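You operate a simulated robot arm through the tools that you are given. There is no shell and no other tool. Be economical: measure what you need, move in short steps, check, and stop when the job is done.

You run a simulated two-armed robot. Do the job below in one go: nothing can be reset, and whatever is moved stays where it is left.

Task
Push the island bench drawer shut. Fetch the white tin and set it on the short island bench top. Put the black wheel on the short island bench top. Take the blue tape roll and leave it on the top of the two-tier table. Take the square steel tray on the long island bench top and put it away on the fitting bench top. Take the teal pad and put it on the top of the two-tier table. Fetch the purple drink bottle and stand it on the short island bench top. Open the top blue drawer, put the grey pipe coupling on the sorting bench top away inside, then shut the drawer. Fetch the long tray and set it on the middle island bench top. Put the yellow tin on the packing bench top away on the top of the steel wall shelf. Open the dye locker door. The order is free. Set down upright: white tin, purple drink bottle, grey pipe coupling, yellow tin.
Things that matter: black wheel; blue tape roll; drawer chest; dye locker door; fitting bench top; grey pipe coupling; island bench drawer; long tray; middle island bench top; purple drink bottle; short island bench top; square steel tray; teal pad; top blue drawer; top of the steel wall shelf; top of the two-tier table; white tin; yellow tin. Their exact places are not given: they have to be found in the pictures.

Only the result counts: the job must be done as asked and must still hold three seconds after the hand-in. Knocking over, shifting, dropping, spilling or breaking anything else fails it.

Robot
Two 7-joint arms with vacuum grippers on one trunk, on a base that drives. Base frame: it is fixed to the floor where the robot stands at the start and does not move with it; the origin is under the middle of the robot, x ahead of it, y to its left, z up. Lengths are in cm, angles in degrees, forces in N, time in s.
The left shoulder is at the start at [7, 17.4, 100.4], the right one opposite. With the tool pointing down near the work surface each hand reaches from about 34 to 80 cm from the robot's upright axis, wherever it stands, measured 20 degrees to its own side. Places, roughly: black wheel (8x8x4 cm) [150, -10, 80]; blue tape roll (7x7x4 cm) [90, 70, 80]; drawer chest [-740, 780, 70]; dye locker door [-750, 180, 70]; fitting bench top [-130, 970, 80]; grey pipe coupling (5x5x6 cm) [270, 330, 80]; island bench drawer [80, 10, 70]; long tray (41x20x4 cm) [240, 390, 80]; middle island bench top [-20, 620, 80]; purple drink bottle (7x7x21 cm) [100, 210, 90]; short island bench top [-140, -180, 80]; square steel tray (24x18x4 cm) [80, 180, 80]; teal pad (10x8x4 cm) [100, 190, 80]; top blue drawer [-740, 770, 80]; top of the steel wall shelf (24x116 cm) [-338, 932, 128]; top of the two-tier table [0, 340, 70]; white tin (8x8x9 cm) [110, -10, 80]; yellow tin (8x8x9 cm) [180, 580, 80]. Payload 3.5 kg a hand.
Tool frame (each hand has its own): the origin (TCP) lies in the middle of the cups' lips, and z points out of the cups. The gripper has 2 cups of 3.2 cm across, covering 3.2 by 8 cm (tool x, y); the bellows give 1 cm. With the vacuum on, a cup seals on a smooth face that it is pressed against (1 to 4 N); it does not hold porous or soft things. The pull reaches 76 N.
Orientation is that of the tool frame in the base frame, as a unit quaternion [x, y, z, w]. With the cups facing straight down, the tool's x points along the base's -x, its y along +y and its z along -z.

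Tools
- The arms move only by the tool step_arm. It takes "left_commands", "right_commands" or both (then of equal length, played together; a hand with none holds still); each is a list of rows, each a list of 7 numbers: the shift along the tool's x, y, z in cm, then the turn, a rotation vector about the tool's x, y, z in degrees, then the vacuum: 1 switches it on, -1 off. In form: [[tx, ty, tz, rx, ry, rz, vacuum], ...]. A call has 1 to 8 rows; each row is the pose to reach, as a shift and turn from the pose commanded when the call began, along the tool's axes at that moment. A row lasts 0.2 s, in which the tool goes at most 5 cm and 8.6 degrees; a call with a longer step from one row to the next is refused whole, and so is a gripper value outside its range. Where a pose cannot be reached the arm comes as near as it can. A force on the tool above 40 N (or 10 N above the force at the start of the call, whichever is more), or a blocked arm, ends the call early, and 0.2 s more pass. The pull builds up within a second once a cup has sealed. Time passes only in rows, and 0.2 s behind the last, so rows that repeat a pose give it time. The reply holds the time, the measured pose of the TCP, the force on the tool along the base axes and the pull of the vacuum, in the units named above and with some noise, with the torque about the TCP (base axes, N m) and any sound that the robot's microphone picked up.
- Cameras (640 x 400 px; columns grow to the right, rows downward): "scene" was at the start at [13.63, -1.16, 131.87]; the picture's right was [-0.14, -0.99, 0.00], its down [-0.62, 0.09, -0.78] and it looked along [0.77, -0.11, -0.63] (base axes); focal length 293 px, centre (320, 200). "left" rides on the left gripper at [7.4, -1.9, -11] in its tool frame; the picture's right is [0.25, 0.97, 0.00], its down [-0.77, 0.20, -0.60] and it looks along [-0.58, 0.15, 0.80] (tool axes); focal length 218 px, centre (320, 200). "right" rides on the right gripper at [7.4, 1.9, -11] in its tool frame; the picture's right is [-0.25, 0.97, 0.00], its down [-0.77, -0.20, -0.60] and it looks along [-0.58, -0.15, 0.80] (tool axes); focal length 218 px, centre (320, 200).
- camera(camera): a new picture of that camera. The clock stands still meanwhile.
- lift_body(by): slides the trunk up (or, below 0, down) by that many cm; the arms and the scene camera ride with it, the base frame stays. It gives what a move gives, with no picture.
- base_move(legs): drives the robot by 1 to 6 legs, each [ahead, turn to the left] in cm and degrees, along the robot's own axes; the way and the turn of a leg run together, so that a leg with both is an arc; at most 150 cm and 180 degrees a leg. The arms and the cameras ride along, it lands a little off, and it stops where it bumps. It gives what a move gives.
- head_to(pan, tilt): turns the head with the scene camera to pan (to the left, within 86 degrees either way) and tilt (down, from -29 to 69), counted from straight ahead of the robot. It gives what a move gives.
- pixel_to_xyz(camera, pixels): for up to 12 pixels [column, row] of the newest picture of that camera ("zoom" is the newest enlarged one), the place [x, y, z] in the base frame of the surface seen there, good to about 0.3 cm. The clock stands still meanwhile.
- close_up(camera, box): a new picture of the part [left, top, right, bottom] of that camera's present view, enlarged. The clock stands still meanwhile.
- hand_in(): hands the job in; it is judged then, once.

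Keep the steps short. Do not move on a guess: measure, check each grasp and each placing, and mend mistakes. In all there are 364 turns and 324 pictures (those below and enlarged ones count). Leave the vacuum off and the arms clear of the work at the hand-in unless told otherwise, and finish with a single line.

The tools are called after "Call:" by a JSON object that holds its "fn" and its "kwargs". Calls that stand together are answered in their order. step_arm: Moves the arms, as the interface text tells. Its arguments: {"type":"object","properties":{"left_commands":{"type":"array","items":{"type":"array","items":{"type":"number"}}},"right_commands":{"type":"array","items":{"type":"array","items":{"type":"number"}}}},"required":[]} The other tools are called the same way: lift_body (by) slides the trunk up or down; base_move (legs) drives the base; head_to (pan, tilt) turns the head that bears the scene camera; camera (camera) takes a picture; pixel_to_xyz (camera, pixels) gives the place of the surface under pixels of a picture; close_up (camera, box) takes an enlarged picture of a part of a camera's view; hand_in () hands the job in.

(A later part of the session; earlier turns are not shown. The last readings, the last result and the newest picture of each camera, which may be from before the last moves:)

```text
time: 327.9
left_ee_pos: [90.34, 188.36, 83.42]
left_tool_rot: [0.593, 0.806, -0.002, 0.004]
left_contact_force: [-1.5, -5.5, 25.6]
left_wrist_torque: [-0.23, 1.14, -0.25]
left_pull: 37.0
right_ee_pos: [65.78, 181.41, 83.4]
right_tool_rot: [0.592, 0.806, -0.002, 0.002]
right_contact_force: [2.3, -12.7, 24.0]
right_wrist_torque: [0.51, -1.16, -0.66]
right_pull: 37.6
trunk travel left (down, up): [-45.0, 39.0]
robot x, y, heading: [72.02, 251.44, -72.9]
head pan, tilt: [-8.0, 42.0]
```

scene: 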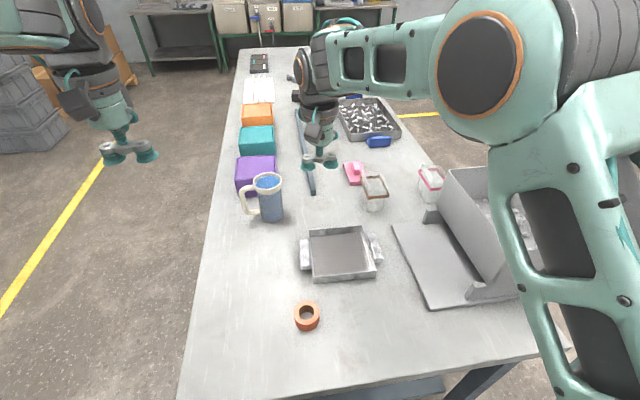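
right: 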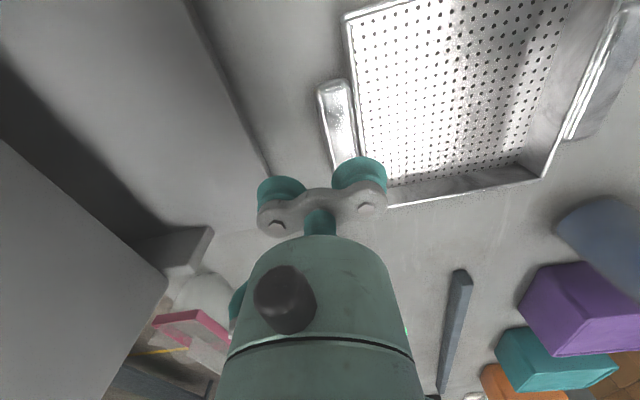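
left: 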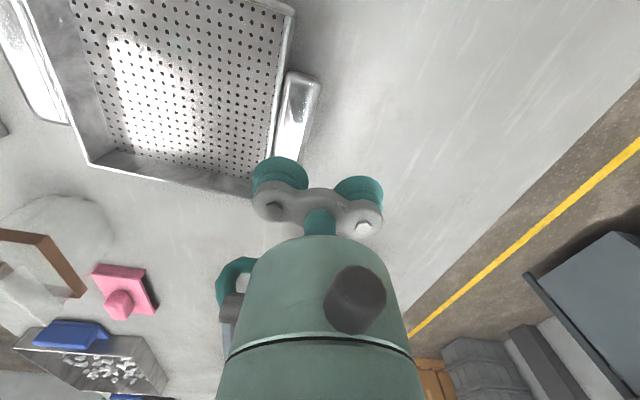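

Both handles sealed (37 N each). I lift the tray with both hands together.

Call:
{"fn": "step_arm", "kwargs": {"left_commands": [[0, 0, -0.6, 0, 0, 0, 1], [0, 0, -1.5, 0, 0, 0, 1], [0, 0, -3, 0, 0, 0, 1], [0, 0, -5, 0, 0, 0, 1], [0, 0, -8, 0, 0, 0, 1], [0, 0, -11, 0, 0, 0, 1], [0, 0, -14, 0, 0, 0, 1]], "right_commands": [[0, 0, -0.6, 0, 0, 0, 1], [0, 0, -1.5, 0, 0, 0, 1], [0, 0, -3, 0, 0, 0, 1], [0, 0, -5, 0, 0, 0, 1], [0, 0, -8, 0, 0, 0, 1], [0, 0, -11, 0, 0, 0, 1], [0, 0, -14, 0, 0, 0, 1]]}}

Call:
{"fn": "camera", "kwargs": {"camera": "scene"}}

```text
time: 329.5
left_ee_pos: [90.26, 188.25, 97.08]
left_tool_rot: [0.592, 0.806, -0.001, 0.001]
left_contact_force: [0.3, -2.8, -2.3]
left_wrist_torque: [-0.22, 0.64, 0.33]
left_pull: 37.9
right_ee_pos: [65.74, 181.25, 96.85]
right_tool_rot: [0.591, 0.806, 0.002, 0.0]
right_contact_force: [-0.9, 3.2, -1.5]
right_wrist_torque: [0.29, -0.79, 0.47]
right_pull: 37.9
trunk travel left (down, up): [-45.0, 39.0]
robot x, y, heading: [71.85, 251.43, -72.7]
head pan, tilt: [-8.0, 42.0]
```

```text
259 pictures are left
```

scene: 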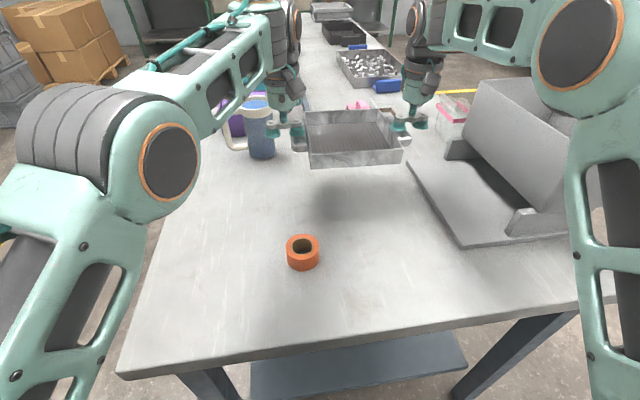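

The tray is held level. I draw it nearer, raise the trunk, and drive out into the wide aisle heading to the far end of the shop.

Call:
{"fn": "step_arm", "kwargs": {"left_commands": [[2, 0, -2, 0, 0, 0, 1], [4, 0, -4, 0, 0, 0, 1], [6, 0, -6, 0, 0, 0, 1], [8, 0, -8, 0, 0, 0, 1], [10, 0, -8, 0, 0, 0, 1], [12, 0, -8, 0, 0, 0, 1]], "right_commands": [[2, 0, -2, 0, 0, 0, 1], [4, 0, -4, 0, 0, 0, 1], [6, 0, -6, 0, 0, 0, 1], [8, 0, -8, 0, 0, 0, 1], [10, 0, -8, 0, 0, 0, 1], [12, 0, -8, 0, 0, 0, 1]]}}

Call:
{"fn": "lift_body", "kwargs": {"by": 8}}

Call:
{"fn": "base_move", "kwargs": {"legs": [[0, 90], [80, 0], [0, 90], [150, 0], [100, 0]]}}

Call:
{"fn": "head_to", "kwargs": {"pan": 0, "tilt": 20}}

Call:
{"fn": "camera", "kwargs": {"camera": "scene"}}

```text
time: 330.9
left_ee_pos: [86.61, 199.96, 105.1]
left_tool_rot: [0.594, 0.805, -0.001, 0.002]
left_contact_force: [-14.1, -3.5, -0.4]
left_wrist_torque: [-0.3, 0.86, -0.07]
left_pull: 37.9
right_ee_pos: [62.07, 192.71, 105.23]
right_tool_rot: [0.592, 0.806, 0.001, -0.001]
right_contact_force: [13.9, 3.7, -2.8]
right_wrist_torque: [0.19, -0.51, 0.09]
right_pull: 37.4
trunk travel left (down, up): [-45.0, 39.0]
robot x, y, heading: [72.05, 251.52, -72.9]
head pan, tilt: [-8.0, 42.0]
```

```text
time: 332.1
left_ee_pos: [86.68, 199.66, 112.84]
left_tool_rot: [0.593, 0.806, -0.001, 0.001]
left_contact_force: [-17.1, -3.1, -1.2]
left_wrist_torque: [-0.29, 0.74, -0.27]
left_pull: 38.1
right_ee_pos: [62.02, 192.52, 112.97]
right_tool_rot: [0.592, 0.806, 0.003, -0.001]
right_contact_force: [17.4, 3.3, -3.1]
right_wrist_torque: [0.25, -0.57, -0.08]
right_pull: 38.1
trunk travel left (down, up): [-53.0, 31.0]
robot x, y, heading: [71.84, 251.45, -72.7]
head pan, tilt: [-8.0, 42.0]
```

```text
time: 356.1
left_ee_pos: [58.41, 568.05, 112.84]
left_tool_rot: [0.806, -0.592, -0.001, -0.001]
left_contact_force: [0.2, 1.4, -1.7]
left_wrist_torque: [0.22, -0.8, 0.14]
left_pull: 38.2
right_ee_pos: [82.97, 575.18, 112.9]
right_tool_rot: [0.806, -0.592, 0.001, 0.002]
right_contact_force: [0.2, -1.6, -1.7]
right_wrist_torque: [-0.25, 0.74, 0.14]
right_pull: 37.9
trunk travel left (down, up): [-53.0, 31.0]
robot x, y, heading: [72.84, 515.97, 107.3]
head pan, tilt: [-8.0, 42.0]
stopped in leg 5: the robot was blocked; the commanded pose is now the measured one
```

```text
time: 357.0
left_ee_pos: [58.2, 568.08, 112.81]
left_tool_rot: [0.805, -0.593, -0.001, 0.0]
left_contact_force: [1.0, 1.2, -2.5]
left_wrist_torque: [0.25, -0.8, 0.05]
left_pull: 38.0
right_ee_pos: [83.01, 575.11, 113.03]
right_tool_rot: [0.806, -0.592, 0.001, 0.001]
right_contact_force: [-0.8, 0.0, -2.4]
right_wrist_torque: [-0.24, 0.77, 0.02]
right_pull: 37.8
trunk travel left (down, up): [-53.0, 31.0]
robot x, y, heading: [72.86, 516.19, 107.4]
head pan, tilt: [0.0, 20.0]
```

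```text
258 pictures are left
```

scene: 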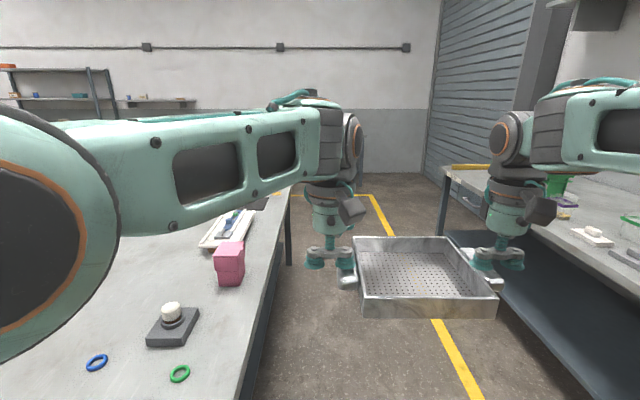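

The base was stopped by an obstacle, apparently the middle bench at my left. I measure the passage.

Call:
{"fn": "pixel_to_xyz", "kwargs": {"camera": "scene", "pixels": [[252, 350], [288, 195], [440, 185], [560, 340], [448, 230], [400, 180], [250, 290], [490, 300]]}}

Call:
{"fn": "head_to", "kwargs": {"pan": 50, "tilt": 50}}

Call:
{"fn": "camera", "kwargs": {"camera": "scene"}}

```text
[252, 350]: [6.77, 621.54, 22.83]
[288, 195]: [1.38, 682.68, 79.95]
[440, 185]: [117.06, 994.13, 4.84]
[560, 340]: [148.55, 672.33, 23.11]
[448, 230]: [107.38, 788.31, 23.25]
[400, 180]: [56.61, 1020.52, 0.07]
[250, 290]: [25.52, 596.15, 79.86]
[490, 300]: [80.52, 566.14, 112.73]
```

```text
time: 358.2
left_ee_pos: [58.35, 568.04, 112.83]
left_tool_rot: [0.806, -0.593, -0.002, -0.001]
left_contact_force: [1.3, 0.6, -2.0]
left_wrist_torque: [0.24, -0.81, -0.02]
left_pull: 37.6
right_ee_pos: [82.91, 575.12, 113.02]
right_tool_rot: [0.806, -0.592, 0.0, 0.001]
right_contact_force: [-2.3, 0.3, -2.0]
right_wrist_torque: [-0.26, 0.78, -0.04]
right_pull: 37.8
trunk travel left (down, up): [-53.0, 31.0]
robot x, y, heading: [73.19, 516.26, 107.3]
head pan, tilt: [50.0, 50.0]
```

```text
257 pictures are left
```

scene: 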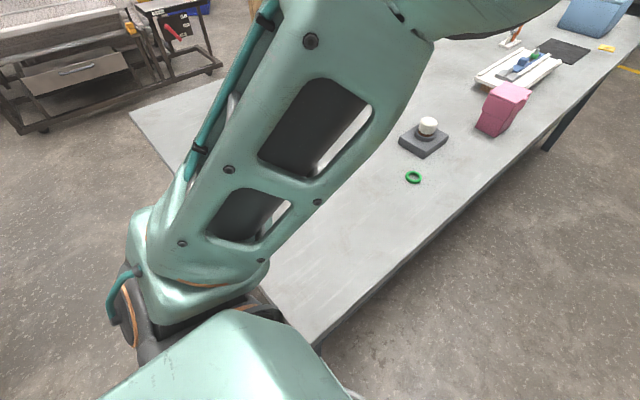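

My base touched the middle bench's corner (its edge at n≈206; I was at n≈226). I back off and shift to the aisle's middle (n≈274), then advance.

Call:
{"fn": "base_move", "kwargs": {"legs": [[-45, 0], [0, -40], [75, 0], [0, 40.4], [150, 0], [50, 0]]}}

Call:
{"fn": "head_to", "kwargs": {"pan": 30, "tilt": 20}}

Call:
{"fn": "camera", "kwargs": {"camera": "scene"}}

```text
time: 377.9
left_ee_pos: [40.23, 785.79, 112.84]
left_tool_rot: [0.806, -0.592, -0.001, -0.001]
left_contact_force: [3.8, 1.7, -1.7]
left_wrist_torque: [0.17, -0.8, 0.01]
left_pull: 38.1
right_ee_pos: [64.82, 792.8, 112.99]
right_tool_rot: [0.806, -0.591, 0.001, 0.001]
right_contact_force: [-4.7, -2.2, -2.6]
right_wrist_torque: [-0.26, 0.8, 0.0]
right_pull: 38.1
trunk travel left (down, up): [-53.0, 31.0]
robot x, y, heading: [54.84, 733.65, 107.5]
head pan, tilt: [50.0, 50.0]
```

```text
time: 378.9
left_ee_pos: [40.19, 785.72, 112.84]
left_tool_rot: [0.806, -0.592, -0.002, -0.001]
left_contact_force: [0.7, 0.3, -2.4]
left_wrist_torque: [0.21, -0.79, 0.1]
left_pull: 38.2
right_ee_pos: [64.89, 792.79, 113.03]
right_tool_rot: [0.806, -0.591, -0.001, 0.001]
right_contact_force: [0.1, -0.5, -2.0]
right_wrist_torque: [-0.28, 0.82, 0.02]
right_pull: 37.6
trunk travel left (down, up): [-53.0, 31.0]
robot x, y, heading: [54.93, 733.73, 107.4]
head pan, tilt: [30.0, 20.0]
```

```text
256 pictures are left
```

scene: 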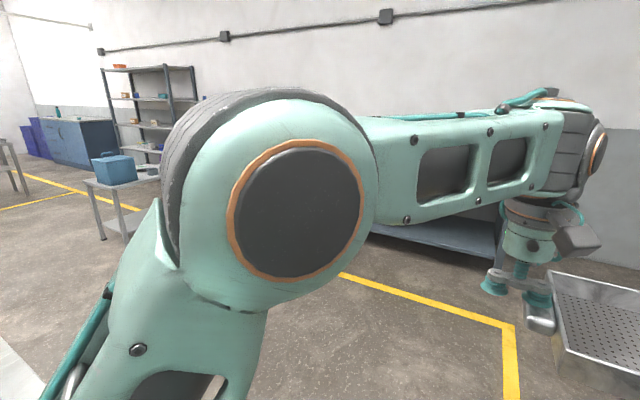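

The fitting bench is hidden behind my arm. I turn the base left and look straight ahead.

Call:
{"fn": "base_move", "kwargs": {"legs": [[0, 22], [60, 0]]}}

Call:
{"fn": "head_to", "kwargs": {"pan": 0, "tilt": 15}}

Call:
{"fn": "camera", "kwargs": {"camera": "scene"}}

```text
time: 383.4
left_ee_pos: [-16.6, 822.84, 112.83]
left_tool_rot: [0.904, -0.427, -0.001, -0.001]
left_contact_force: [4.5, 1.7, -2.8]
left_wrist_torque: [0.51, -0.65, 0.01]
left_pull: 37.9
right_ee_pos: [3.51, 838.78, 113.05]
right_tool_rot: [0.905, -0.426, 0.001, 0.001]
right_contact_force: [-3.5, -3.2, -2.2]
right_wrist_torque: [-0.59, 0.66, 0.03]
right_pull: 37.6
trunk travel left (down, up): [-53.0, 31.0]
robot x, y, heading: [16.85, 780.3, 129.2]
head pan, tilt: [30.0, 20.0]
```

```text
time: 384.4
left_ee_pos: [-16.56, 822.94, 112.9]
left_tool_rot: [0.905, -0.426, -0.002, -0.001]
left_contact_force: [0.4, 0.6, -1.2]
left_wrist_torque: [0.51, -0.66, 0.07]
left_pull: 38.0
right_ee_pos: [3.6, 838.73, 113.01]
right_tool_rot: [0.905, -0.425, 0.001, 0.001]
right_contact_force: [0.2, -0.2, -2.2]
right_wrist_torque: [-0.57, 0.65, 0.07]
right_pull: 37.8
trunk travel left (down, up): [-53.0, 31.0]
robot x, y, heading: [16.51, 780.04, 129.5]
head pan, tilt: [0.0, 15.0]
```

```text
255 pictures are left
```

scene: 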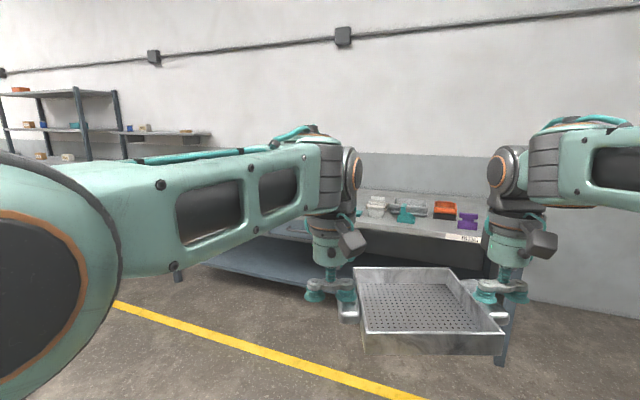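

The bench stands ahead, things on its right end. I measure its edge and surface.

Call:
{"fn": "pixel_to_xyz", "kwargs": {"camera": "scene", "pixels": [[470, 243], [400, 232], [380, 222], [300, 235], [285, 228], [500, 355], [180, 278], [440, 225], [200, 133], [100, 95], [470, 220], [376, 208]]}}

Call:
{"fn": "close_up", "kwargs": {"camera": "scene", "box": [270, 180, 510, 280]}}

```text
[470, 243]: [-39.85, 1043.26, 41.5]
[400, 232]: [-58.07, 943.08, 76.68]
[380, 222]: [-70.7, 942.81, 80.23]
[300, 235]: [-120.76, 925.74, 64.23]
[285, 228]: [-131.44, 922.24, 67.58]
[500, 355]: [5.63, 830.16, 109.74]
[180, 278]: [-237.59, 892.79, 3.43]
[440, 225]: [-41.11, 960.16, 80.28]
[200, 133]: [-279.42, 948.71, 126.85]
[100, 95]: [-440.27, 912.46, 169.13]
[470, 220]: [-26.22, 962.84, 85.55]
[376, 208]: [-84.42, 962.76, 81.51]
```

```text
2.67 times, centred on (390, 230) of scene
```

zoom: 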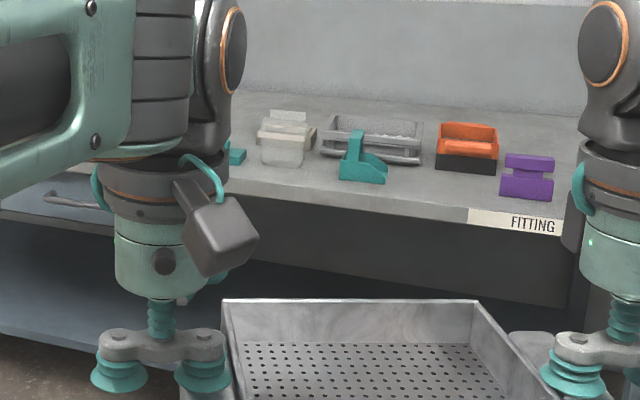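

It bears the label FITTING. I move left to face its middle part.

Call:
{"fn": "base_move", "kwargs": {"legs": [[0, 26.4], [130, 0], [0, -48.2]]}}

Call:
{"fn": "head_to", "kwargs": {"pan": 0, "tilt": 25}}

Call:
{"fn": "camera", "kwargs": {"camera": "scene"}}

```text
time: 394.4
left_ee_pos: [-116.54, 884.79, 112.78]
left_tool_rot: [0.81, -0.586, -0.002, 0.0]
left_contact_force: [5.0, 1.9, -1.4]
left_wrist_torque: [0.24, -0.77, 0.02]
left_pull: 37.9
right_ee_pos: [-91.83, 892.26, 112.97]
right_tool_rot: [0.811, -0.586, 0.001, 0.001]
right_contact_force: [-6.6, -1.7, -2.3]
right_wrist_torque: [-0.3, 0.82, -0.02]
right_pull: 37.6
trunk travel left (down, up): [-53.0, 31.0]
robot x, y, heading: [-101.31, 833.21, 108.6]
head pan, tilt: [0.0, 15.0]
```

```text
time: 395.1
left_ee_pos: [-116.46, 884.85, 112.93]
left_tool_rot: [0.81, -0.586, -0.001, -0.001]
left_contact_force: [-0.2, 1.2, -2.5]
left_wrist_torque: [0.24, -0.78, 0.06]
left_pull: 37.8
right_ee_pos: [-91.93, 892.39, 113.04]
right_tool_rot: [0.811, -0.585, 0.001, 0.001]
right_contact_force: [-0.3, -0.8, -1.9]
right_wrist_torque: [-0.28, 0.81, 0.08]
right_pull: 38.0
trunk travel left (down, up): [-53.0, 31.0]
robot x, y, heading: [-101.25, 833.05, 108.4]
head pan, tilt: [0.0, 25.0]
```

```text
253 pictures are left
```

scene: 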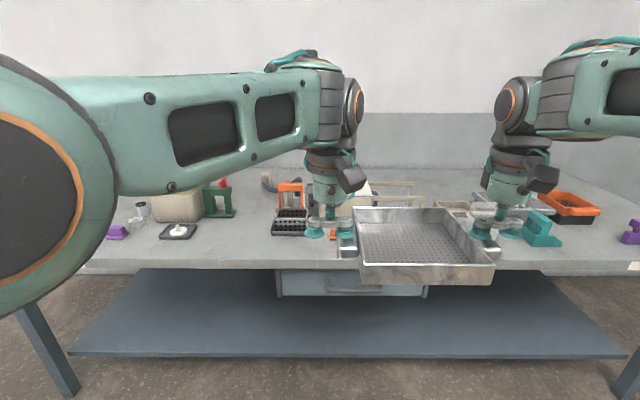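

I need a clear 24×18 cm spot; the hands hide part. I use the wrist cameras to see the bench below.

Call:
{"fn": "camera", "kwargs": {"camera": "left"}}

Call:
{"fn": "camera", "kwargs": {"camera": "right"}}

Call:
{"fn": "close_up", "kwargs": {"camera": "scene", "box": [80, 150, 330, 290]}}

```text
252 pictures are left
```

left: 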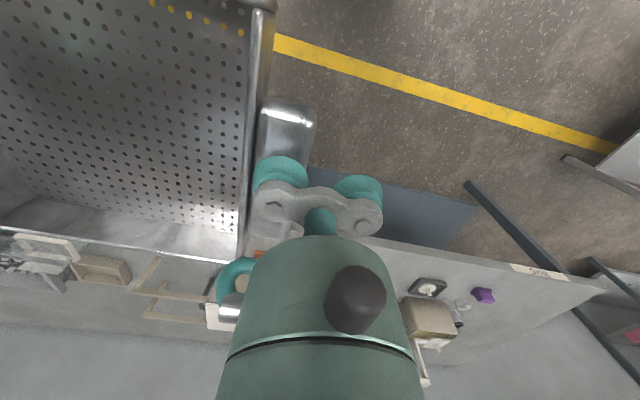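

```text
251 pictures are left
```

right: 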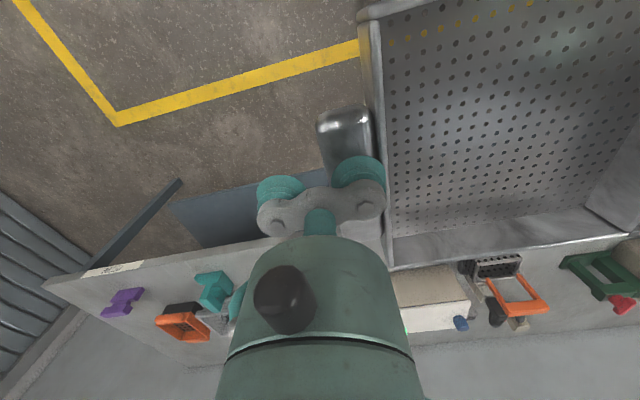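

```text
2.56 times, centred on (205, 220) of scene
```

zoom: 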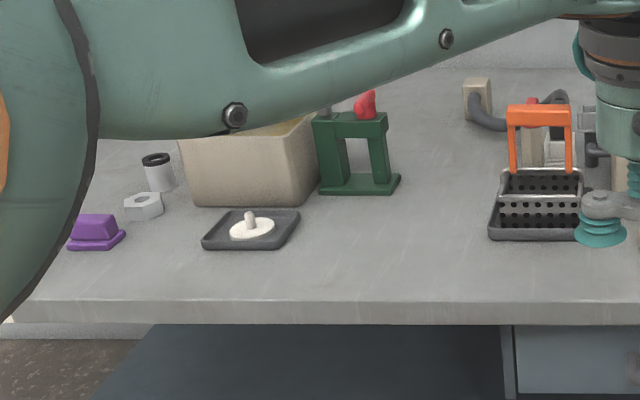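

A clear patch lies between the black plate/green stand and the orange rack. I measure it.

Call:
{"fn": "pixel_to_xyz", "kwargs": {"camera": "zoom", "pixels": [[300, 240], [295, 215], [400, 190], [380, 193], [490, 238], [500, 205], [430, 300], [300, 300], [485, 130], [430, 150], [430, 240]]}}

Call:
{"fn": "pixel_to_xyz", "kwargs": {"camera": "right", "pixels": [[395, 290], [400, 280], [475, 265], [200, 310], [235, 315], [430, 275], [330, 245], [230, 275]]}}

```text
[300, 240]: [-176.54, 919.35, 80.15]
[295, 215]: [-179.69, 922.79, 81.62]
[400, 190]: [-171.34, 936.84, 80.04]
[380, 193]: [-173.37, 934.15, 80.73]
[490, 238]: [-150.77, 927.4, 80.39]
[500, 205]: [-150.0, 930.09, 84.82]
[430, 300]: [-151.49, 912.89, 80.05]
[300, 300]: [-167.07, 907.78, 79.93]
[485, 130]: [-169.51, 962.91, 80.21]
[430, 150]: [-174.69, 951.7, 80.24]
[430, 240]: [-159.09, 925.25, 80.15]
```

```text
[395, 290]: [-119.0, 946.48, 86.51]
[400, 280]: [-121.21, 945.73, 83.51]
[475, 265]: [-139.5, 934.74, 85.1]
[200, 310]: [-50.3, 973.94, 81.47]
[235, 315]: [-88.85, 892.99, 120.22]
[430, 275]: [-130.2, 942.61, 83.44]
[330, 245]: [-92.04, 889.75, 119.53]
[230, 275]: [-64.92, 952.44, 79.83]
```

The patch left of the rack is tight (27 cm); in front of the beige box may be better but is hidden by the tray. I back up 50 cm to see over it.

Call:
{"fn": "base_move", "kwargs": {"legs": [[-55, 0]]}}

Call:
{"fn": "close_up", "kwargs": {"camera": "scene", "box": [250, 120, 530, 280]}}

```text
time: 398.3
left_ee_pos: [-99.03, 832.33, 112.88]
left_tool_rot: [0.811, -0.585, -0.002, -0.001]
left_contact_force: [4.5, 1.1, -1.1]
left_wrist_torque: [0.23, -0.75, -0.02]
left_pull: 37.7
right_ee_pos: [-74.55, 839.76, 112.92]
right_tool_rot: [0.812, -0.583, 0.0, 0.002]
right_contact_force: [-2.9, -0.6, -1.1]
right_wrist_torque: [-0.29, 0.84, -0.03]
right_pull: 38.2
trunk travel left (down, up): [-53.0, 31.0]
robot x, y, heading: [-83.36, 780.64, 108.7]
head pan, tilt: [0.0, 25.0]
```

```text
2.29 times, centred on (390, 200) of scene
```

zoom: 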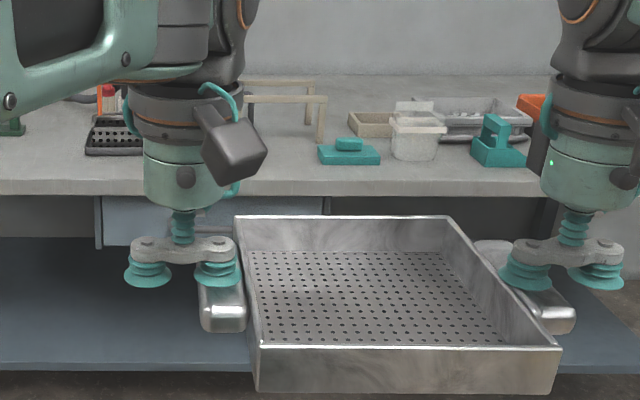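

Call:
{"fn": "pixel_to_xyz", "kwargs": {"camera": "zoom", "pixels": [[322, 163], [350, 167], [395, 158], [475, 165], [320, 140], [275, 165], [300, 175], [290, 150], [350, 135], [145, 155], [290, 185], [255, 150]]}}

Call:
{"fn": "head_to", "kwargs": {"pan": 25, "tilt": 22}}

Call:
{"fn": "camera", "kwargs": {"camera": "scene"}}

```text
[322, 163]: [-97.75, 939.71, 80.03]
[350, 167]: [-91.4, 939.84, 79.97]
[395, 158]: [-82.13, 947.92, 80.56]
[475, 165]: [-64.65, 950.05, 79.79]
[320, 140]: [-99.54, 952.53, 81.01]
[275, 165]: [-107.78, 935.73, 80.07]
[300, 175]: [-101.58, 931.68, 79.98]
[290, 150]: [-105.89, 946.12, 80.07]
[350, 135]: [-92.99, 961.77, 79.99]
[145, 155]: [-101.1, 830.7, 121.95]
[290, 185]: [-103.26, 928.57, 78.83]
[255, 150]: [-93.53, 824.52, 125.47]
```

```text
time: 399.1
left_ee_pos: [-99.12, 832.19, 112.83]
left_tool_rot: [0.811, -0.585, -0.001, -0.001]
left_contact_force: [1.1, 0.6, -2.0]
left_wrist_torque: [0.26, -0.83, 0.03]
left_pull: 37.9
right_ee_pos: [-74.56, 839.8, 113.06]
right_tool_rot: [0.812, -0.584, 0.001, 0.002]
right_contact_force: [-1.2, -0.7, -2.2]
right_wrist_torque: [-0.29, 0.83, 0.05]
right_pull: 38.0
trunk travel left (down, up): [-53.0, 31.0]
robot x, y, heading: [-83.51, 780.6, 108.8]
head pan, tilt: [25.0, 22.0]
```

```text
248 pictures are left
```

scene: 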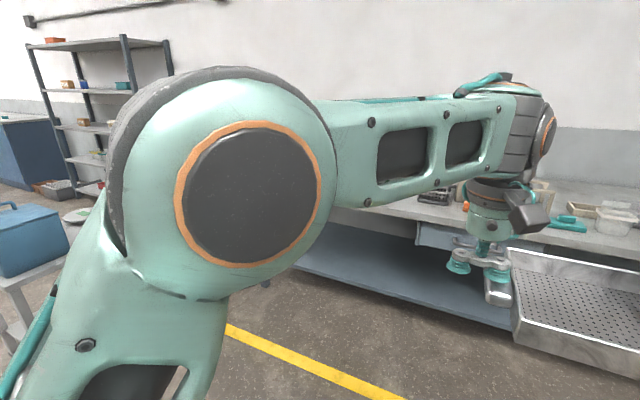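

Free strip: n 154–192, d 916–937 in front of the beige box. I square up, drive in, and will fine-tune with the arms.

Call:
{"fn": "base_move", "kwargs": {"legs": [[0, -1.1], [92, 0]]}}

Call:
{"fn": "head_to", "kwargs": {"pan": 0, "tilt": 40}}

Call:
{"fn": "camera", "kwargs": {"camera": "scene"}}

```text
time: 404.3
left_ee_pos: [-125.71, 920.17, 112.81]
left_tool_rot: [0.806, -0.592, -0.002, -0.002]
left_contact_force: [3.4, 1.6, -1.5]
left_wrist_torque: [0.21, -0.82, 0.0]
left_pull: 38.3
right_ee_pos: [-101.1, 927.3, 113.0]
right_tool_rot: [0.807, -0.59, 0.001, 0.001]
right_contact_force: [-3.8, -0.7, -2.2]
right_wrist_torque: [-0.25, 0.85, 0.06]
right_pull: 37.6
trunk travel left (down, up): [-53.0, 31.0]
robot x, y, heading: [-110.74, 868.42, 107.4]
head pan, tilt: [25.0, 22.0]
```

```text
time: 405.2
left_ee_pos: [-125.58, 920.07, 112.93]
left_tool_rot: [0.806, -0.592, -0.002, 0.0]
left_contact_force: [0.4, 0.9, -2.0]
left_wrist_torque: [0.24, -0.83, 0.09]
left_pull: 37.5
right_ee_pos: [-101.06, 927.14, 113.01]
right_tool_rot: [0.807, -0.59, 0.0, 0.001]
right_contact_force: [0.2, -0.8, -2.0]
right_wrist_torque: [-0.26, 0.8, 0.04]
right_pull: 37.4
trunk travel left (down, up): [-53.0, 31.0]
robot x, y, heading: [-111.09, 868.06, 107.3]
head pan, tilt: [0.0, 40.0]
```

```text
247 pictures are left
```

scene: 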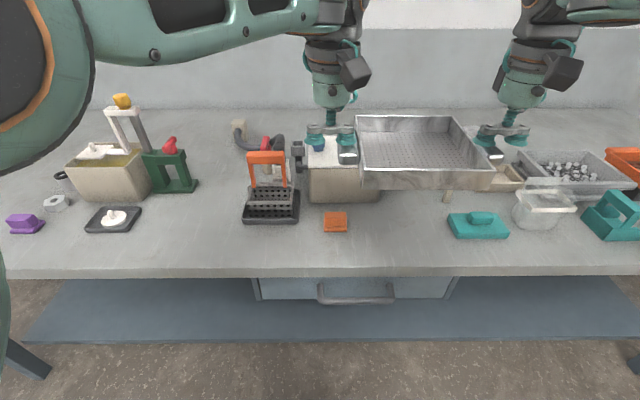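

Better view: a small orange block (335,222) lies there too. I measure the gap between it and the teal piece (450,225).

Call:
{"fn": "pixel_to_xyz", "kwargs": {"camera": "scene", "pixels": [[348, 214], [348, 230], [323, 230], [300, 220], [448, 217], [455, 238], [380, 200], [448, 200], [400, 268], [300, 195], [335, 203], [243, 222]]}}

```text
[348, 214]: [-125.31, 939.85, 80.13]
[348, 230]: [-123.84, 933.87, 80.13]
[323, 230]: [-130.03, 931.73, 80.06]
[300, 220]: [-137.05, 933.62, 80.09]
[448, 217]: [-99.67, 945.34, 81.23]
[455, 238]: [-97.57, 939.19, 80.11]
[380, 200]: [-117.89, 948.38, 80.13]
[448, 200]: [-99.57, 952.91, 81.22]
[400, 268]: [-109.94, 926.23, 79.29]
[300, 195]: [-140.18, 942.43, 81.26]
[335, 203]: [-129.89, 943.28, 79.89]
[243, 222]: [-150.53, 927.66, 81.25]
```

I'll set the tray with centre at n 178.8, d 921.5 so the handles sit in front of both small things. Move right 6, forward 7.1, then lower the trunk.

Call:
{"fn": "step_arm", "kwargs": {"left_commands": [[-2, -1.7, 0, 0, 0, 0, 1], [-4, -3.4, 0, 0, 0, 0, 1], [-5.6, -4.8, 0, 0, 0, 0, 1], [-7.1, -6, 0, 0, 0, 0, 1], [-7.1, -6, 0, 0, 0, 0, 1]], "right_commands": [[-2, -1.7, 0, 0, 0, 0, 1], [-4, -3.4, 0, 0, 0, 0, 1], [-5.6, -4.8, 0, 0, 0, 0, 1], [-7.1, -6, 0, 0, 0, 0, 1], [-7.1, -6, 0, 0, 0, 0, 1]]}}

Call:
{"fn": "lift_body", "kwargs": {"by": -22}}

Call:
{"fn": "camera", "kwargs": {"camera": "scene"}}

```text
time: 406.4
left_ee_pos: [-123.78, 928.74, 113.8]
left_tool_rot: [0.812, -0.583, 0.005, -0.01]
left_contact_force: [-0.3, 0.0, 0.1]
left_wrist_torque: [0.03, -0.02, 0.01]
left_pull: 0.1
right_ee_pos: [-97.59, 935.71, 113.22]
right_tool_rot: [0.807, -0.591, 0.0, 0.001]
right_contact_force: [-0.8, -0.7, 0.4]
right_wrist_torque: [0.01, -0.03, 0.0]
right_pull: 0.0
trunk travel left (down, up): [-53.0, 31.0]
robot x, y, heading: [-110.61, 868.09, 107.3]
head pan, tilt: [0.0, 40.0]
```

```text
time: 408.7
left_ee_pos: [-123.71, 928.98, 91.3]
left_tool_rot: [0.813, -0.582, 0.005, -0.007]
left_contact_force: [0.0, 0.5, 0.4]
left_wrist_torque: [0.0, 0.0, 0.03]
left_pull: 0.0
right_ee_pos: [-97.56, 935.84, 90.96]
right_tool_rot: [0.807, -0.59, 0.0, 0.001]
right_contact_force: [-0.8, -0.2, -0.4]
right_wrist_torque: [0.01, -0.01, -0.01]
right_pull: 0.1
trunk travel left (down, up): [-31.0, 53.0]
robot x, y, heading: [-110.99, 868.47, 107.4]
head pan, tilt: [0.0, 40.0]
```

```text
246 pictures are left
```

scene: 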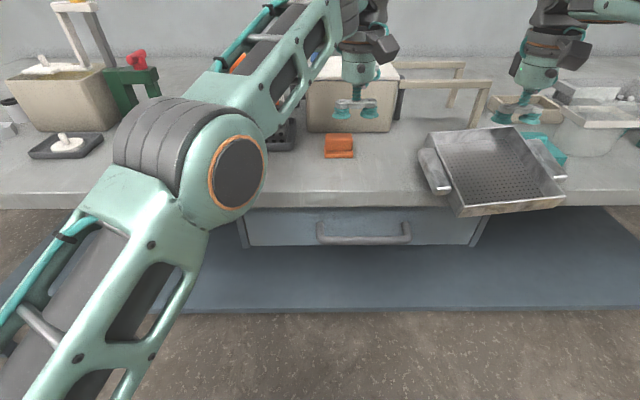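

The seal broke and the tray fell onto the bench edge. I look closely before doing anything.

Call:
{"fn": "close_up", "kwargs": {"camera": "scene", "box": [380, 70, 640, 230]}}

Call:
{"fn": "pixel_to_xyz", "kwargs": {"camera": "zoom", "pixels": [[200, 345], [455, 310], [125, 150], [330, 135], [160, 280], [400, 195], [420, 170], [440, 215], [110, 195], [280, 250], [470, 120], [430, 150]]}}

```text
2.46 times, centred on (510, 150) of scene
```

zoom: 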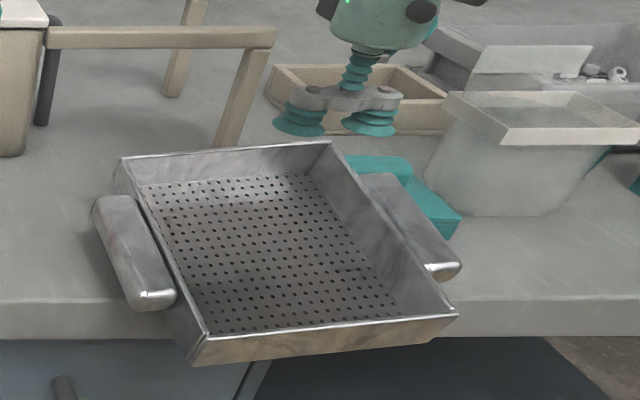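

```text
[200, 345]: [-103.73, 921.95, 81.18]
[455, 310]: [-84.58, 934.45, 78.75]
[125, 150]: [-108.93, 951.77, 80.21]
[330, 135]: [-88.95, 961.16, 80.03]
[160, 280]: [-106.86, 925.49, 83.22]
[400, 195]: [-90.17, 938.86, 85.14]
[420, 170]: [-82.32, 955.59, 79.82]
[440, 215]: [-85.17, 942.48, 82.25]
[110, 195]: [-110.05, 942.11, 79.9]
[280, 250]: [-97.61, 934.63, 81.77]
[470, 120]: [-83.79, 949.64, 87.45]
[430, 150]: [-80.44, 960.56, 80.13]
```

The tray lies askew, its right handle resting on the teal piece. I first lift the hands clear and measure the tray exactly.

Call:
{"fn": "step_arm", "kwargs": {"left_commands": [[0, 0, -4, 0, 0, 0, -1], [0, 3, -8, 0, 0, 0, -1], [3, 6, -10, 0, 0, 0, -1], [6, 9, -10, 0, 0, 0, -1]], "right_commands": [[0, 0, -4, 0, 0, 0, -1], [0, -3, -8, 0, 0, 0, -1], [3, -6, -10, 0, 0, 0, -1], [6, -9, -10, 0, 0, 0, -1]]}}

Call:
{"fn": "close_up", "kwargs": {"camera": "scene", "box": [380, 70, 640, 230]}}

```text
time: 409.6
left_ee_pos: [-127.56, 924.65, 99.63]
left_tool_rot: [0.81, -0.587, 0.006, 0.0]
left_contact_force: [-0.4, -0.2, -1.1]
left_wrist_torque: [-0.02, 0.03, -0.01]
left_pull: 0.0
left hand out of reach, approached as far as the arm can: row 1, 2
right_ee_pos: [-91.46, 935.02, 100.8]
right_tool_rot: [0.806, -0.592, -0.002, -0.002]
right_contact_force: [3.3, 6.3, -14.6]
right_wrist_torque: [0.35, 0.56, 0.33]
right_pull: 0.0
trunk travel left (down, up): [-31.0, 53.0]
robot x, y, heading: [-110.95, 868.53, 107.5]
head pan, tilt: [0.0, 40.0]
stopped in row 4 (right hand): the force on the tool passed its limit at 52 N (the readings are from after the stop); the commanded pose is now the measured one
```

```text
2.46 times, centred on (510, 150) of scene
```

zoom: 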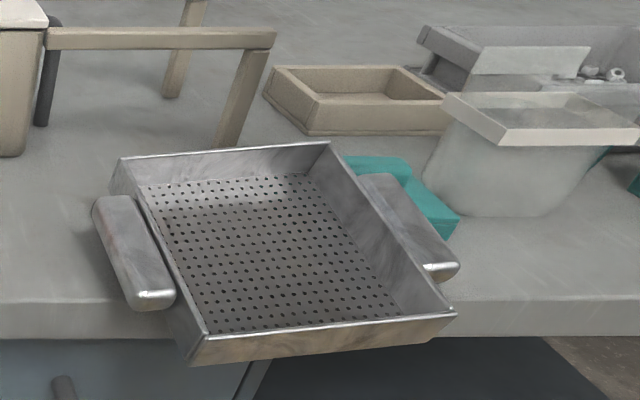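

The right hand felt 52 N while rising; I look at the whole scene for what it touches.

Call:
{"fn": "camera", "kwargs": {"camera": "scene"}}

Call:
{"fn": "camera", "kwargs": {"camera": "right"}}

```text
243 pictures are left
```

scene: 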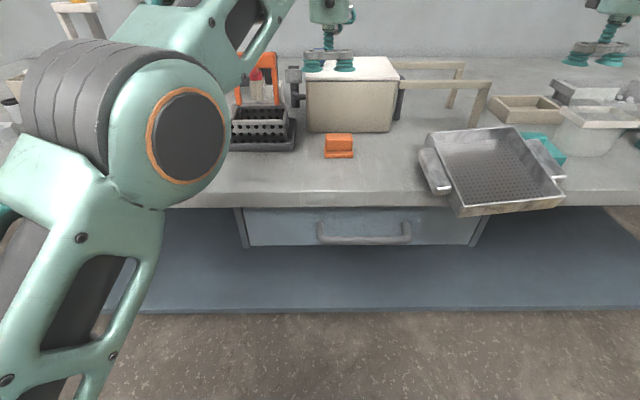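

```text
242 pictures are left
```

right: 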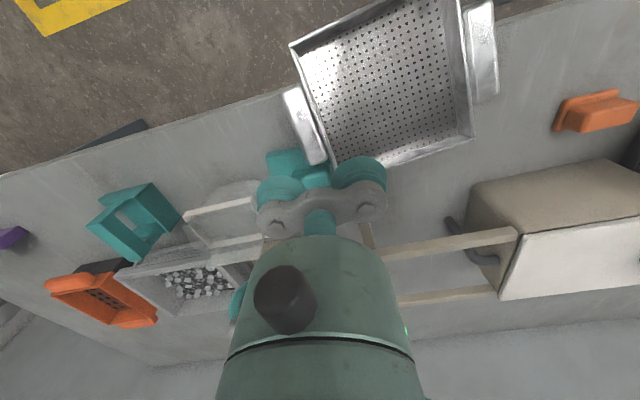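

Call:
{"fn": "step_arm", "kwargs": {"right_commands": [[0, 0, -1, 0, 0, 0, -1], [0, 0, -2, 0, 0, 0, -1], [0, 0, -2, 0, 0, 0, -1]]}}

Call:
{"fn": "pixel_to_xyz", "kwargs": {"camera": "right", "pixels": [[485, 15], [475, 40], [495, 85], [482, 55], [470, 5], [295, 95], [290, 90], [318, 155], [305, 125], [285, 155], [325, 165]]}}

```text
time: 409.8
left_ee_pos: [-127.51, 924.79, 99.51]
left_tool_rot: [0.809, -0.587, 0.006, 0.002]
left_contact_force: [0.9, -0.3, -0.4]
left_wrist_torque: [0.0, 0.0, -0.01]
left_pull: 0.0
right_ee_pos: [-91.59, 935.34, 100.92]
right_tool_rot: [0.806, -0.592, -0.003, -0.004]
right_contact_force: [-1.3, 9.2, -22.7]
right_wrist_torque: [0.54, -0.13, -0.09]
right_pull: 0.0
trunk travel left (down, up): [-31.0, 53.0]
robot x, y, heading: [-110.61, 868.34, 107.6]
head pan, tilt: [0.0, 40.0]
stopped in row 1 (right hand): the force on the tool passed its limit at 70 N (the readings are from after the stop); the commanded pose is now the measured one
```

```text
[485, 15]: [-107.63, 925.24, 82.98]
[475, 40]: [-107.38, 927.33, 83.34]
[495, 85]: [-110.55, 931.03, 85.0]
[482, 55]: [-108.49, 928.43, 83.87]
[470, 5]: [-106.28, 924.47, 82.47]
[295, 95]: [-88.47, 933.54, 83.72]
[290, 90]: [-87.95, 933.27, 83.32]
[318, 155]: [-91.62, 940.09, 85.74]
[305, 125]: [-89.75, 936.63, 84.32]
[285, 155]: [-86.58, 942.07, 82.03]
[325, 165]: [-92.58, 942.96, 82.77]
```

The trunk is now so low that the arm folds against itself. I raise the trunk by 30 cm and check the forces.

Call:
{"fn": "lift_body", "kwargs": {"by": 30}}

Call:
{"fn": "step_arm", "kwargs": {"right_commands": [[0, 0, 0, 0, 0, 0, -1], [0, 0, 2, 0, 0, 0, -1]], "left_commands": [[0, 2, 0, 0, 0, 0, -1], [0, 4, 2, 0, 0, 0, -1]]}}

Call:
{"fn": "camera", "kwargs": {"camera": "scene"}}

```text
time: 410.9
left_ee_pos: [-127.58, 924.71, 106.63]
left_tool_rot: [0.809, -0.587, 0.006, 0.002]
left_contact_force: [0.6, -0.5, 0.5]
left_wrist_torque: [0.02, -0.03, 0.02]
left_pull: 0.2
right_ee_pos: [-91.55, 935.23, 107.87]
right_tool_rot: [0.806, -0.592, -0.004, -0.003]
right_contact_force: [-1.2, 9.1, -20.5]
right_wrist_torque: [0.45, -0.05, -0.05]
right_pull: 0.0
trunk travel left (down, up): [-38.0, 46.0]
robot x, y, heading: [-110.75, 868.37, 107.9]
head pan, tilt: [0.0, 40.0]
stopped: the force on the tool passed its limit at 40 N (the readings are from after the stop); the commanded pose is now the measured one
```

```text
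time: 411.5
left_ee_pos: [-131.39, 923.58, 104.41]
left_tool_rot: [0.809, -0.587, 0.008, 0.002]
left_contact_force: [0.4, -0.3, -0.2]
left_wrist_torque: [0.01, 0.0, -0.01]
left_pull: 0.2
right_ee_pos: [-91.51, 935.44, 105.8]
right_tool_rot: [0.805, -0.594, -0.001, -0.003]
right_contact_force: [0.0, 0.6, -1.0]
right_wrist_torque: [-0.01, 0.01, -0.01]
right_pull: 0.0
trunk travel left (down, up): [-38.0, 46.0]
robot x, y, heading: [-110.41, 868.51, 107.4]
head pan, tilt: [0.0, 40.0]
```

```text
241 pictures are left
```

scene: 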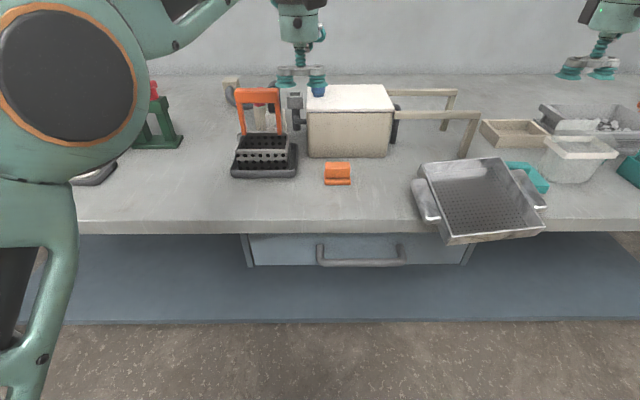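

Forces are normal again. I raise the trunk further while hands are then brought down relative to it.

Call:
{"fn": "lift_body", "kwargs": {"by": 25}}

Call:
{"fn": "close_up", "kwargs": {"camera": "scene", "box": [280, 130, 600, 330]}}

Call:
{"fn": "camera", "kwargs": {"camera": "right"}}

```text
time: 414.1
left_ee_pos: [-131.29, 923.63, 129.54]
left_tool_rot: [0.81, -0.587, 0.007, 0.001]
left_contact_force: [0.3, 0.4, -0.4]
left_wrist_torque: [-0.01, 0.03, 0.0]
left_pull: 0.1
right_ee_pos: [-91.47, 935.4, 130.77]
right_tool_rot: [0.806, -0.592, -0.002, -0.003]
right_contact_force: [-0.3, -0.2, -0.1]
right_wrist_torque: [-0.01, 0.01, -0.04]
right_pull: 0.1
trunk travel left (down, up): [-63.0, 21.0]
robot x, y, heading: [-111.12, 868.48, 107.5]
head pan, tilt: [0.0, 40.0]
```

```text
2.00 times, centred on (440, 230) of scene
```

zoom: 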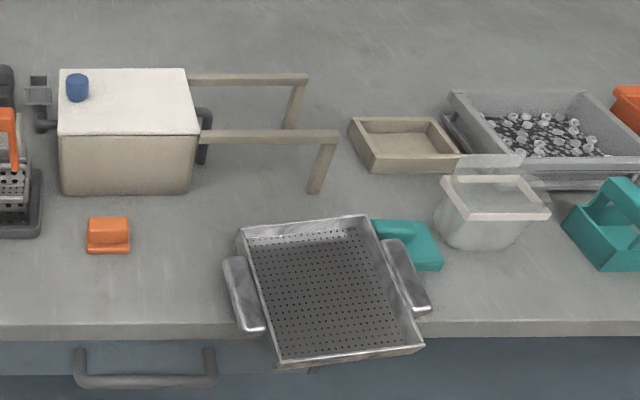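

```text
239 pictures are left
```

right: 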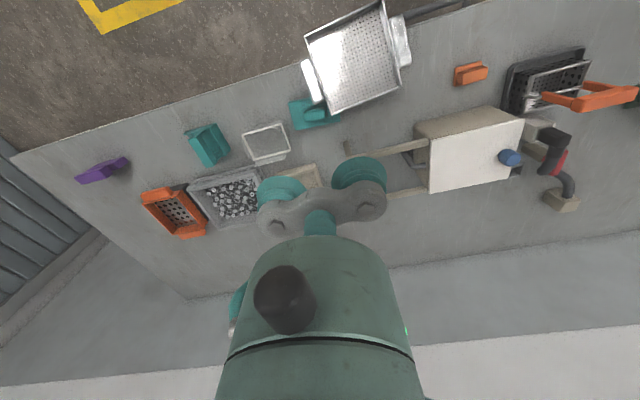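

Call:
{"fn": "pixel_to_xyz", "kwargs": {"camera": "zoom", "pixels": [[440, 265], [425, 225], [378, 222], [415, 245], [243, 295], [232, 262], [255, 325], [405, 270], [390, 243], [422, 305], [241, 232], [364, 217]]}}

Call:
{"fn": "pixel_to_xyz", "kwargs": {"camera": "right", "pixels": [[291, 104], [338, 118], [295, 128], [312, 112], [300, 110]]}}

```text
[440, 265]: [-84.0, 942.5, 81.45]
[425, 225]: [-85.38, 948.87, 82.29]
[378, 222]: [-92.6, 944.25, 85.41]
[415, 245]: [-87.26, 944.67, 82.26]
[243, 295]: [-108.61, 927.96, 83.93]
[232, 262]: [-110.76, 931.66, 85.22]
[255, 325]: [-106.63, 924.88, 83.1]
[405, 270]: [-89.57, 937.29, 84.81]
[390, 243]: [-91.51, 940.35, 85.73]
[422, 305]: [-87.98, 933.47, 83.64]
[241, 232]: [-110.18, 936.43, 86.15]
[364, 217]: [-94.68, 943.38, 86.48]
```

```text
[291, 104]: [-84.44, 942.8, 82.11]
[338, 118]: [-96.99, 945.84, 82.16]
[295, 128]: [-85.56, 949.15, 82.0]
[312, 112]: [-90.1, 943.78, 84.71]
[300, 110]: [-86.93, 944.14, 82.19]
```

The teal piece has not moved (its right end is where it was). The tray rests tilted ~15° with handles at (−108.6, 928.1, 84.0) and (−89.7, 937.0, 84.8). I reposition the base to face the tray squarely.

Call:
{"fn": "base_move", "kwargs": {"legs": [[-20, 0], [0, -90], [42, 0], [0, 99], [18, 0]]}}

Call:
{"fn": "camera", "kwargs": {"camera": "scene"}}

```text
time: 427.0
left_ee_pos: [-102.78, 929.36, 129.6]
left_tool_rot: [0.858, -0.514, 0.007, 0.0]
left_contact_force: [0.6, 0.2, -0.4]
left_wrist_torque: [0.01, -0.02, 0.02]
left_pull: 0.1
right_ee_pos: [-65.44, 947.89, 130.95]
right_tool_rot: [0.854, -0.52, -0.003, -0.004]
right_contact_force: [0.6, -0.2, -0.6]
right_wrist_torque: [0.01, -0.01, 0.01]
right_pull: 0.1
trunk travel left (down, up): [-63.0, 21.0]
robot x, y, heading: [-73.39, 878.69, 117.2]
head pan, tilt: [0.0, 40.0]
```

```text
238 pictures are left
```

scene: 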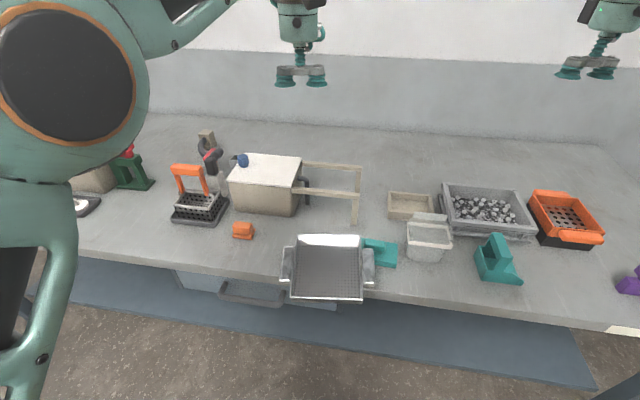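

The tray looks square to me now. I measure its handles in close-up.

Call:
{"fn": "close_up", "kwargs": {"camera": "scene", "box": [270, 225, 390, 305]}}

Call:
{"fn": "pixel_to_xyz", "kwargs": {"camera": "scene", "pixels": [[287, 250], [287, 265], [286, 278], [368, 250], [369, 265], [370, 280], [283, 265], [291, 265], [364, 265], [373, 265], [292, 297], [362, 299]]}}

```text
5.00 times, centred on (330, 265) of scene
```

zoom: 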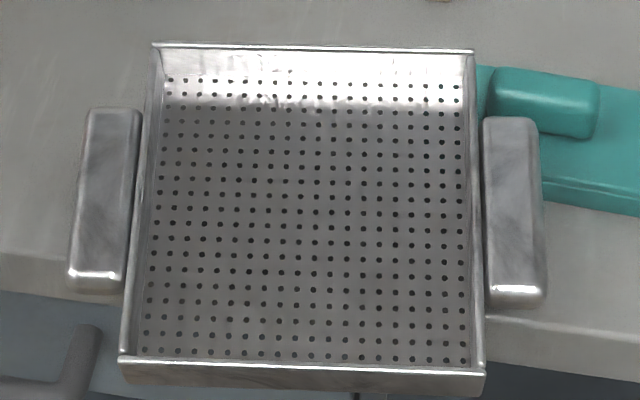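

```text
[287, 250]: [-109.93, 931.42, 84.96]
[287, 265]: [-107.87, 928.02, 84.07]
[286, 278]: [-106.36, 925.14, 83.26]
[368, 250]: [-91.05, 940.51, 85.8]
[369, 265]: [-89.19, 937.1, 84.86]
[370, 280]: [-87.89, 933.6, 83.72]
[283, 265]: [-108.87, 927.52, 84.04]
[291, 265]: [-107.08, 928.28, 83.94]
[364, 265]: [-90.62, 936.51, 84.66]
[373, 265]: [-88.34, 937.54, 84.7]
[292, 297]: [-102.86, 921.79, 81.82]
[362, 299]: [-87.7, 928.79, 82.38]
```

I move both hands above the handles, tilting them 13.5° to match the slope, descending 25 cm.

Call:
{"fn": "step_arm", "kwargs": {"left_commands": [[-0.2, 1, 3.1, 0, -1.7, 0, -1], [-0.4, 2, 6.2, 0, -3.4, 0, -1], [-0.5, 2.9, 9.3, 0, -5.1, 0, -1], [-0.7, 3.9, 12.4, 0, -6.8, 0, -1], [-0.9, 4.8, 15.5, 0, -8.5, 0, -1], [-1.1, 5.8, 18.6, 0, -10.2, 0, -1], [-1.2, 6.7, 21.7, 0, -11.9, 0, -1], [-1.4, 7.7, 24.8, 0, -13.5, 0, -1]], "right_commands": [[-0.2, 3, 3.1, 0, -1.7, 0, -1], [-0.3, 6, 6.2, 0, -3.4, 0, -1], [-0.5, 9, 9.3, 0, -5.1, 0, -1], [-0.6, 12, 12.4, 0, -6.8, 0, -1], [-0.8, 15, 15.5, 0, -8.5, 0, -1], [-1, 18, 18.6, 0, -10.2, 0, -1], [-1.1, 21, 21.7, 0, -11.9, 0, -1], [-1.3, 23.9, 24.8, 0, -13.5, 0, -1]]}}

Call:
{"fn": "lift_body", "kwargs": {"by": -12}}

Call:
{"fn": "camera", "kwargs": {"camera": "left"}}

Call:
{"fn": "camera", "kwargs": {"camera": "right"}}

```text
time: 428.8
left_ee_pos: [-110.2, 927.07, 104.49]
left_tool_rot: [0.853, -0.51, -0.094, -0.059]
left_contact_force: [-0.2, -0.3, 0.7]
left_wrist_torque: [-0.04, -0.03, -0.03]
left_pull: 0.0
right_ee_pos: [-87.71, 938.35, 106.05]
right_tool_rot: [0.848, -0.516, -0.103, -0.065]
right_contact_force: [0.4, 1.3, -0.3]
right_wrist_torque: [-0.01, -0.01, 0.0]
right_pull: 0.1
trunk travel left (down, up): [-63.0, 21.0]
robot x, y, heading: [-73.25, 878.95, 117.5]
head pan, tilt: [0.0, 40.0]
```

```text
time: 430.3
left_ee_pos: [-110.11, 926.86, 92.67]
left_tool_rot: [0.852, -0.512, -0.094, -0.059]
left_contact_force: [0.6, 0.0, 0.4]
left_wrist_torque: [0.0, 0.03, 0.0]
left_pull: 0.2
right_ee_pos: [-87.46, 938.24, 94.06]
right_tool_rot: [0.848, -0.517, -0.104, -0.064]
right_contact_force: [-0.3, 0.3, 0.1]
right_wrist_torque: [0.0, 0.0, -0.01]
right_pull: 0.1
trunk travel left (down, up): [-51.0, 33.0]
robot x, y, heading: [-73.0, 878.39, 117.3]
head pan, tilt: [0.0, 40.0]
```

```text
236 pictures are left
```

left: 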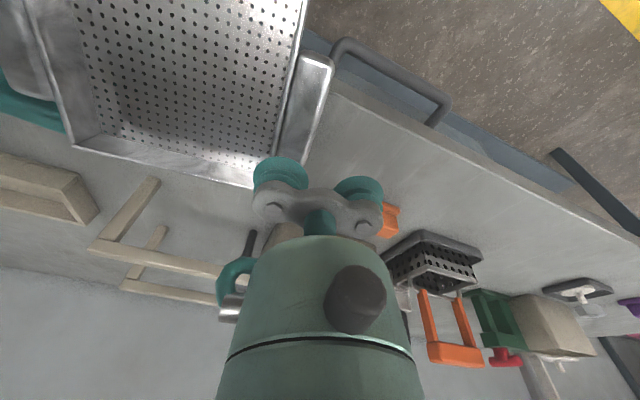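

```text
235 pictures are left
```

right: 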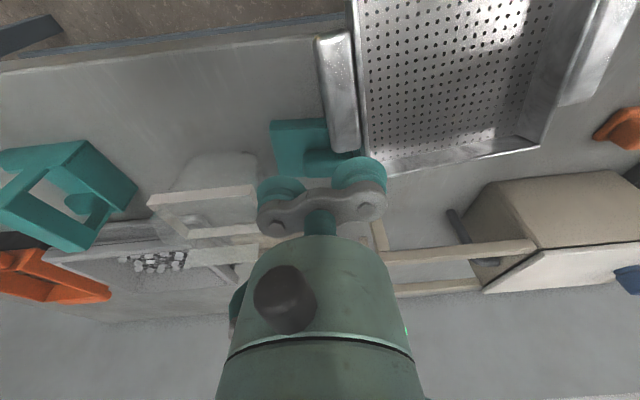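

The cups are above the handle middles. I descend straight down with vacuum on.

Call:
{"fn": "step_arm", "kwargs": {"left_commands": [[0.93, 0, 3.9, 0, 0, 0, 1], [1.63, 0, 6.8, 0, 0, 0, 1], [1.9, 0, 8.0, 0, 0, 0, 1], [2.05, 0, 8.5, 0, 0, 0, 1], [2.1, 0, 8.9, 0, 0, 0, 1], [2.1, 0, 8.9, 0, 0, 0, 1], [2.1, 0, 8.9, 0, 0, 0, 1], [2.1, 0, 8.9, 0, 0, 0, 1]], "right_commands": [[0.93, 0, 3.9, 0, 0, 0, 1], [1.75, 0, 7.3, 0, 0, 0, 1], [2.1, 0, 8.7, 0, 0, 0, 1], [2.2, 0, 9.2, 0, 0, 0, 1], [2.3, 0, 9.6, 0, 0, 0, 1], [2.3, 0, 9.6, 0, 0, 0, 1], [2.3, 0, 9.6, 0, 0, 0, 1], [2.3, 0, 9.6, 0, 0, 0, 1]]}}

```text
time: 432.1
left_ee_pos: [-110.05, 926.5, 83.7]
left_tool_rot: [0.853, -0.51, -0.095, -0.061]
left_contact_force: [-6.0, -5.1, 12.2]
left_wrist_torque: [0.92, -1.06, -0.4]
left_pull: 37.6
right_ee_pos: [-87.38, 938.06, 84.49]
right_tool_rot: [0.847, -0.517, -0.106, -0.065]
right_contact_force: [2.6, 3.6, 23.2]
right_wrist_torque: [-0.41, 1.17, -0.2]
right_pull: 38.1
trunk travel left (down, up): [-51.0, 33.0]
robot x, y, heading: [-73.51, 878.72, 117.5]
head pan, tilt: [0.0, 40.0]
```

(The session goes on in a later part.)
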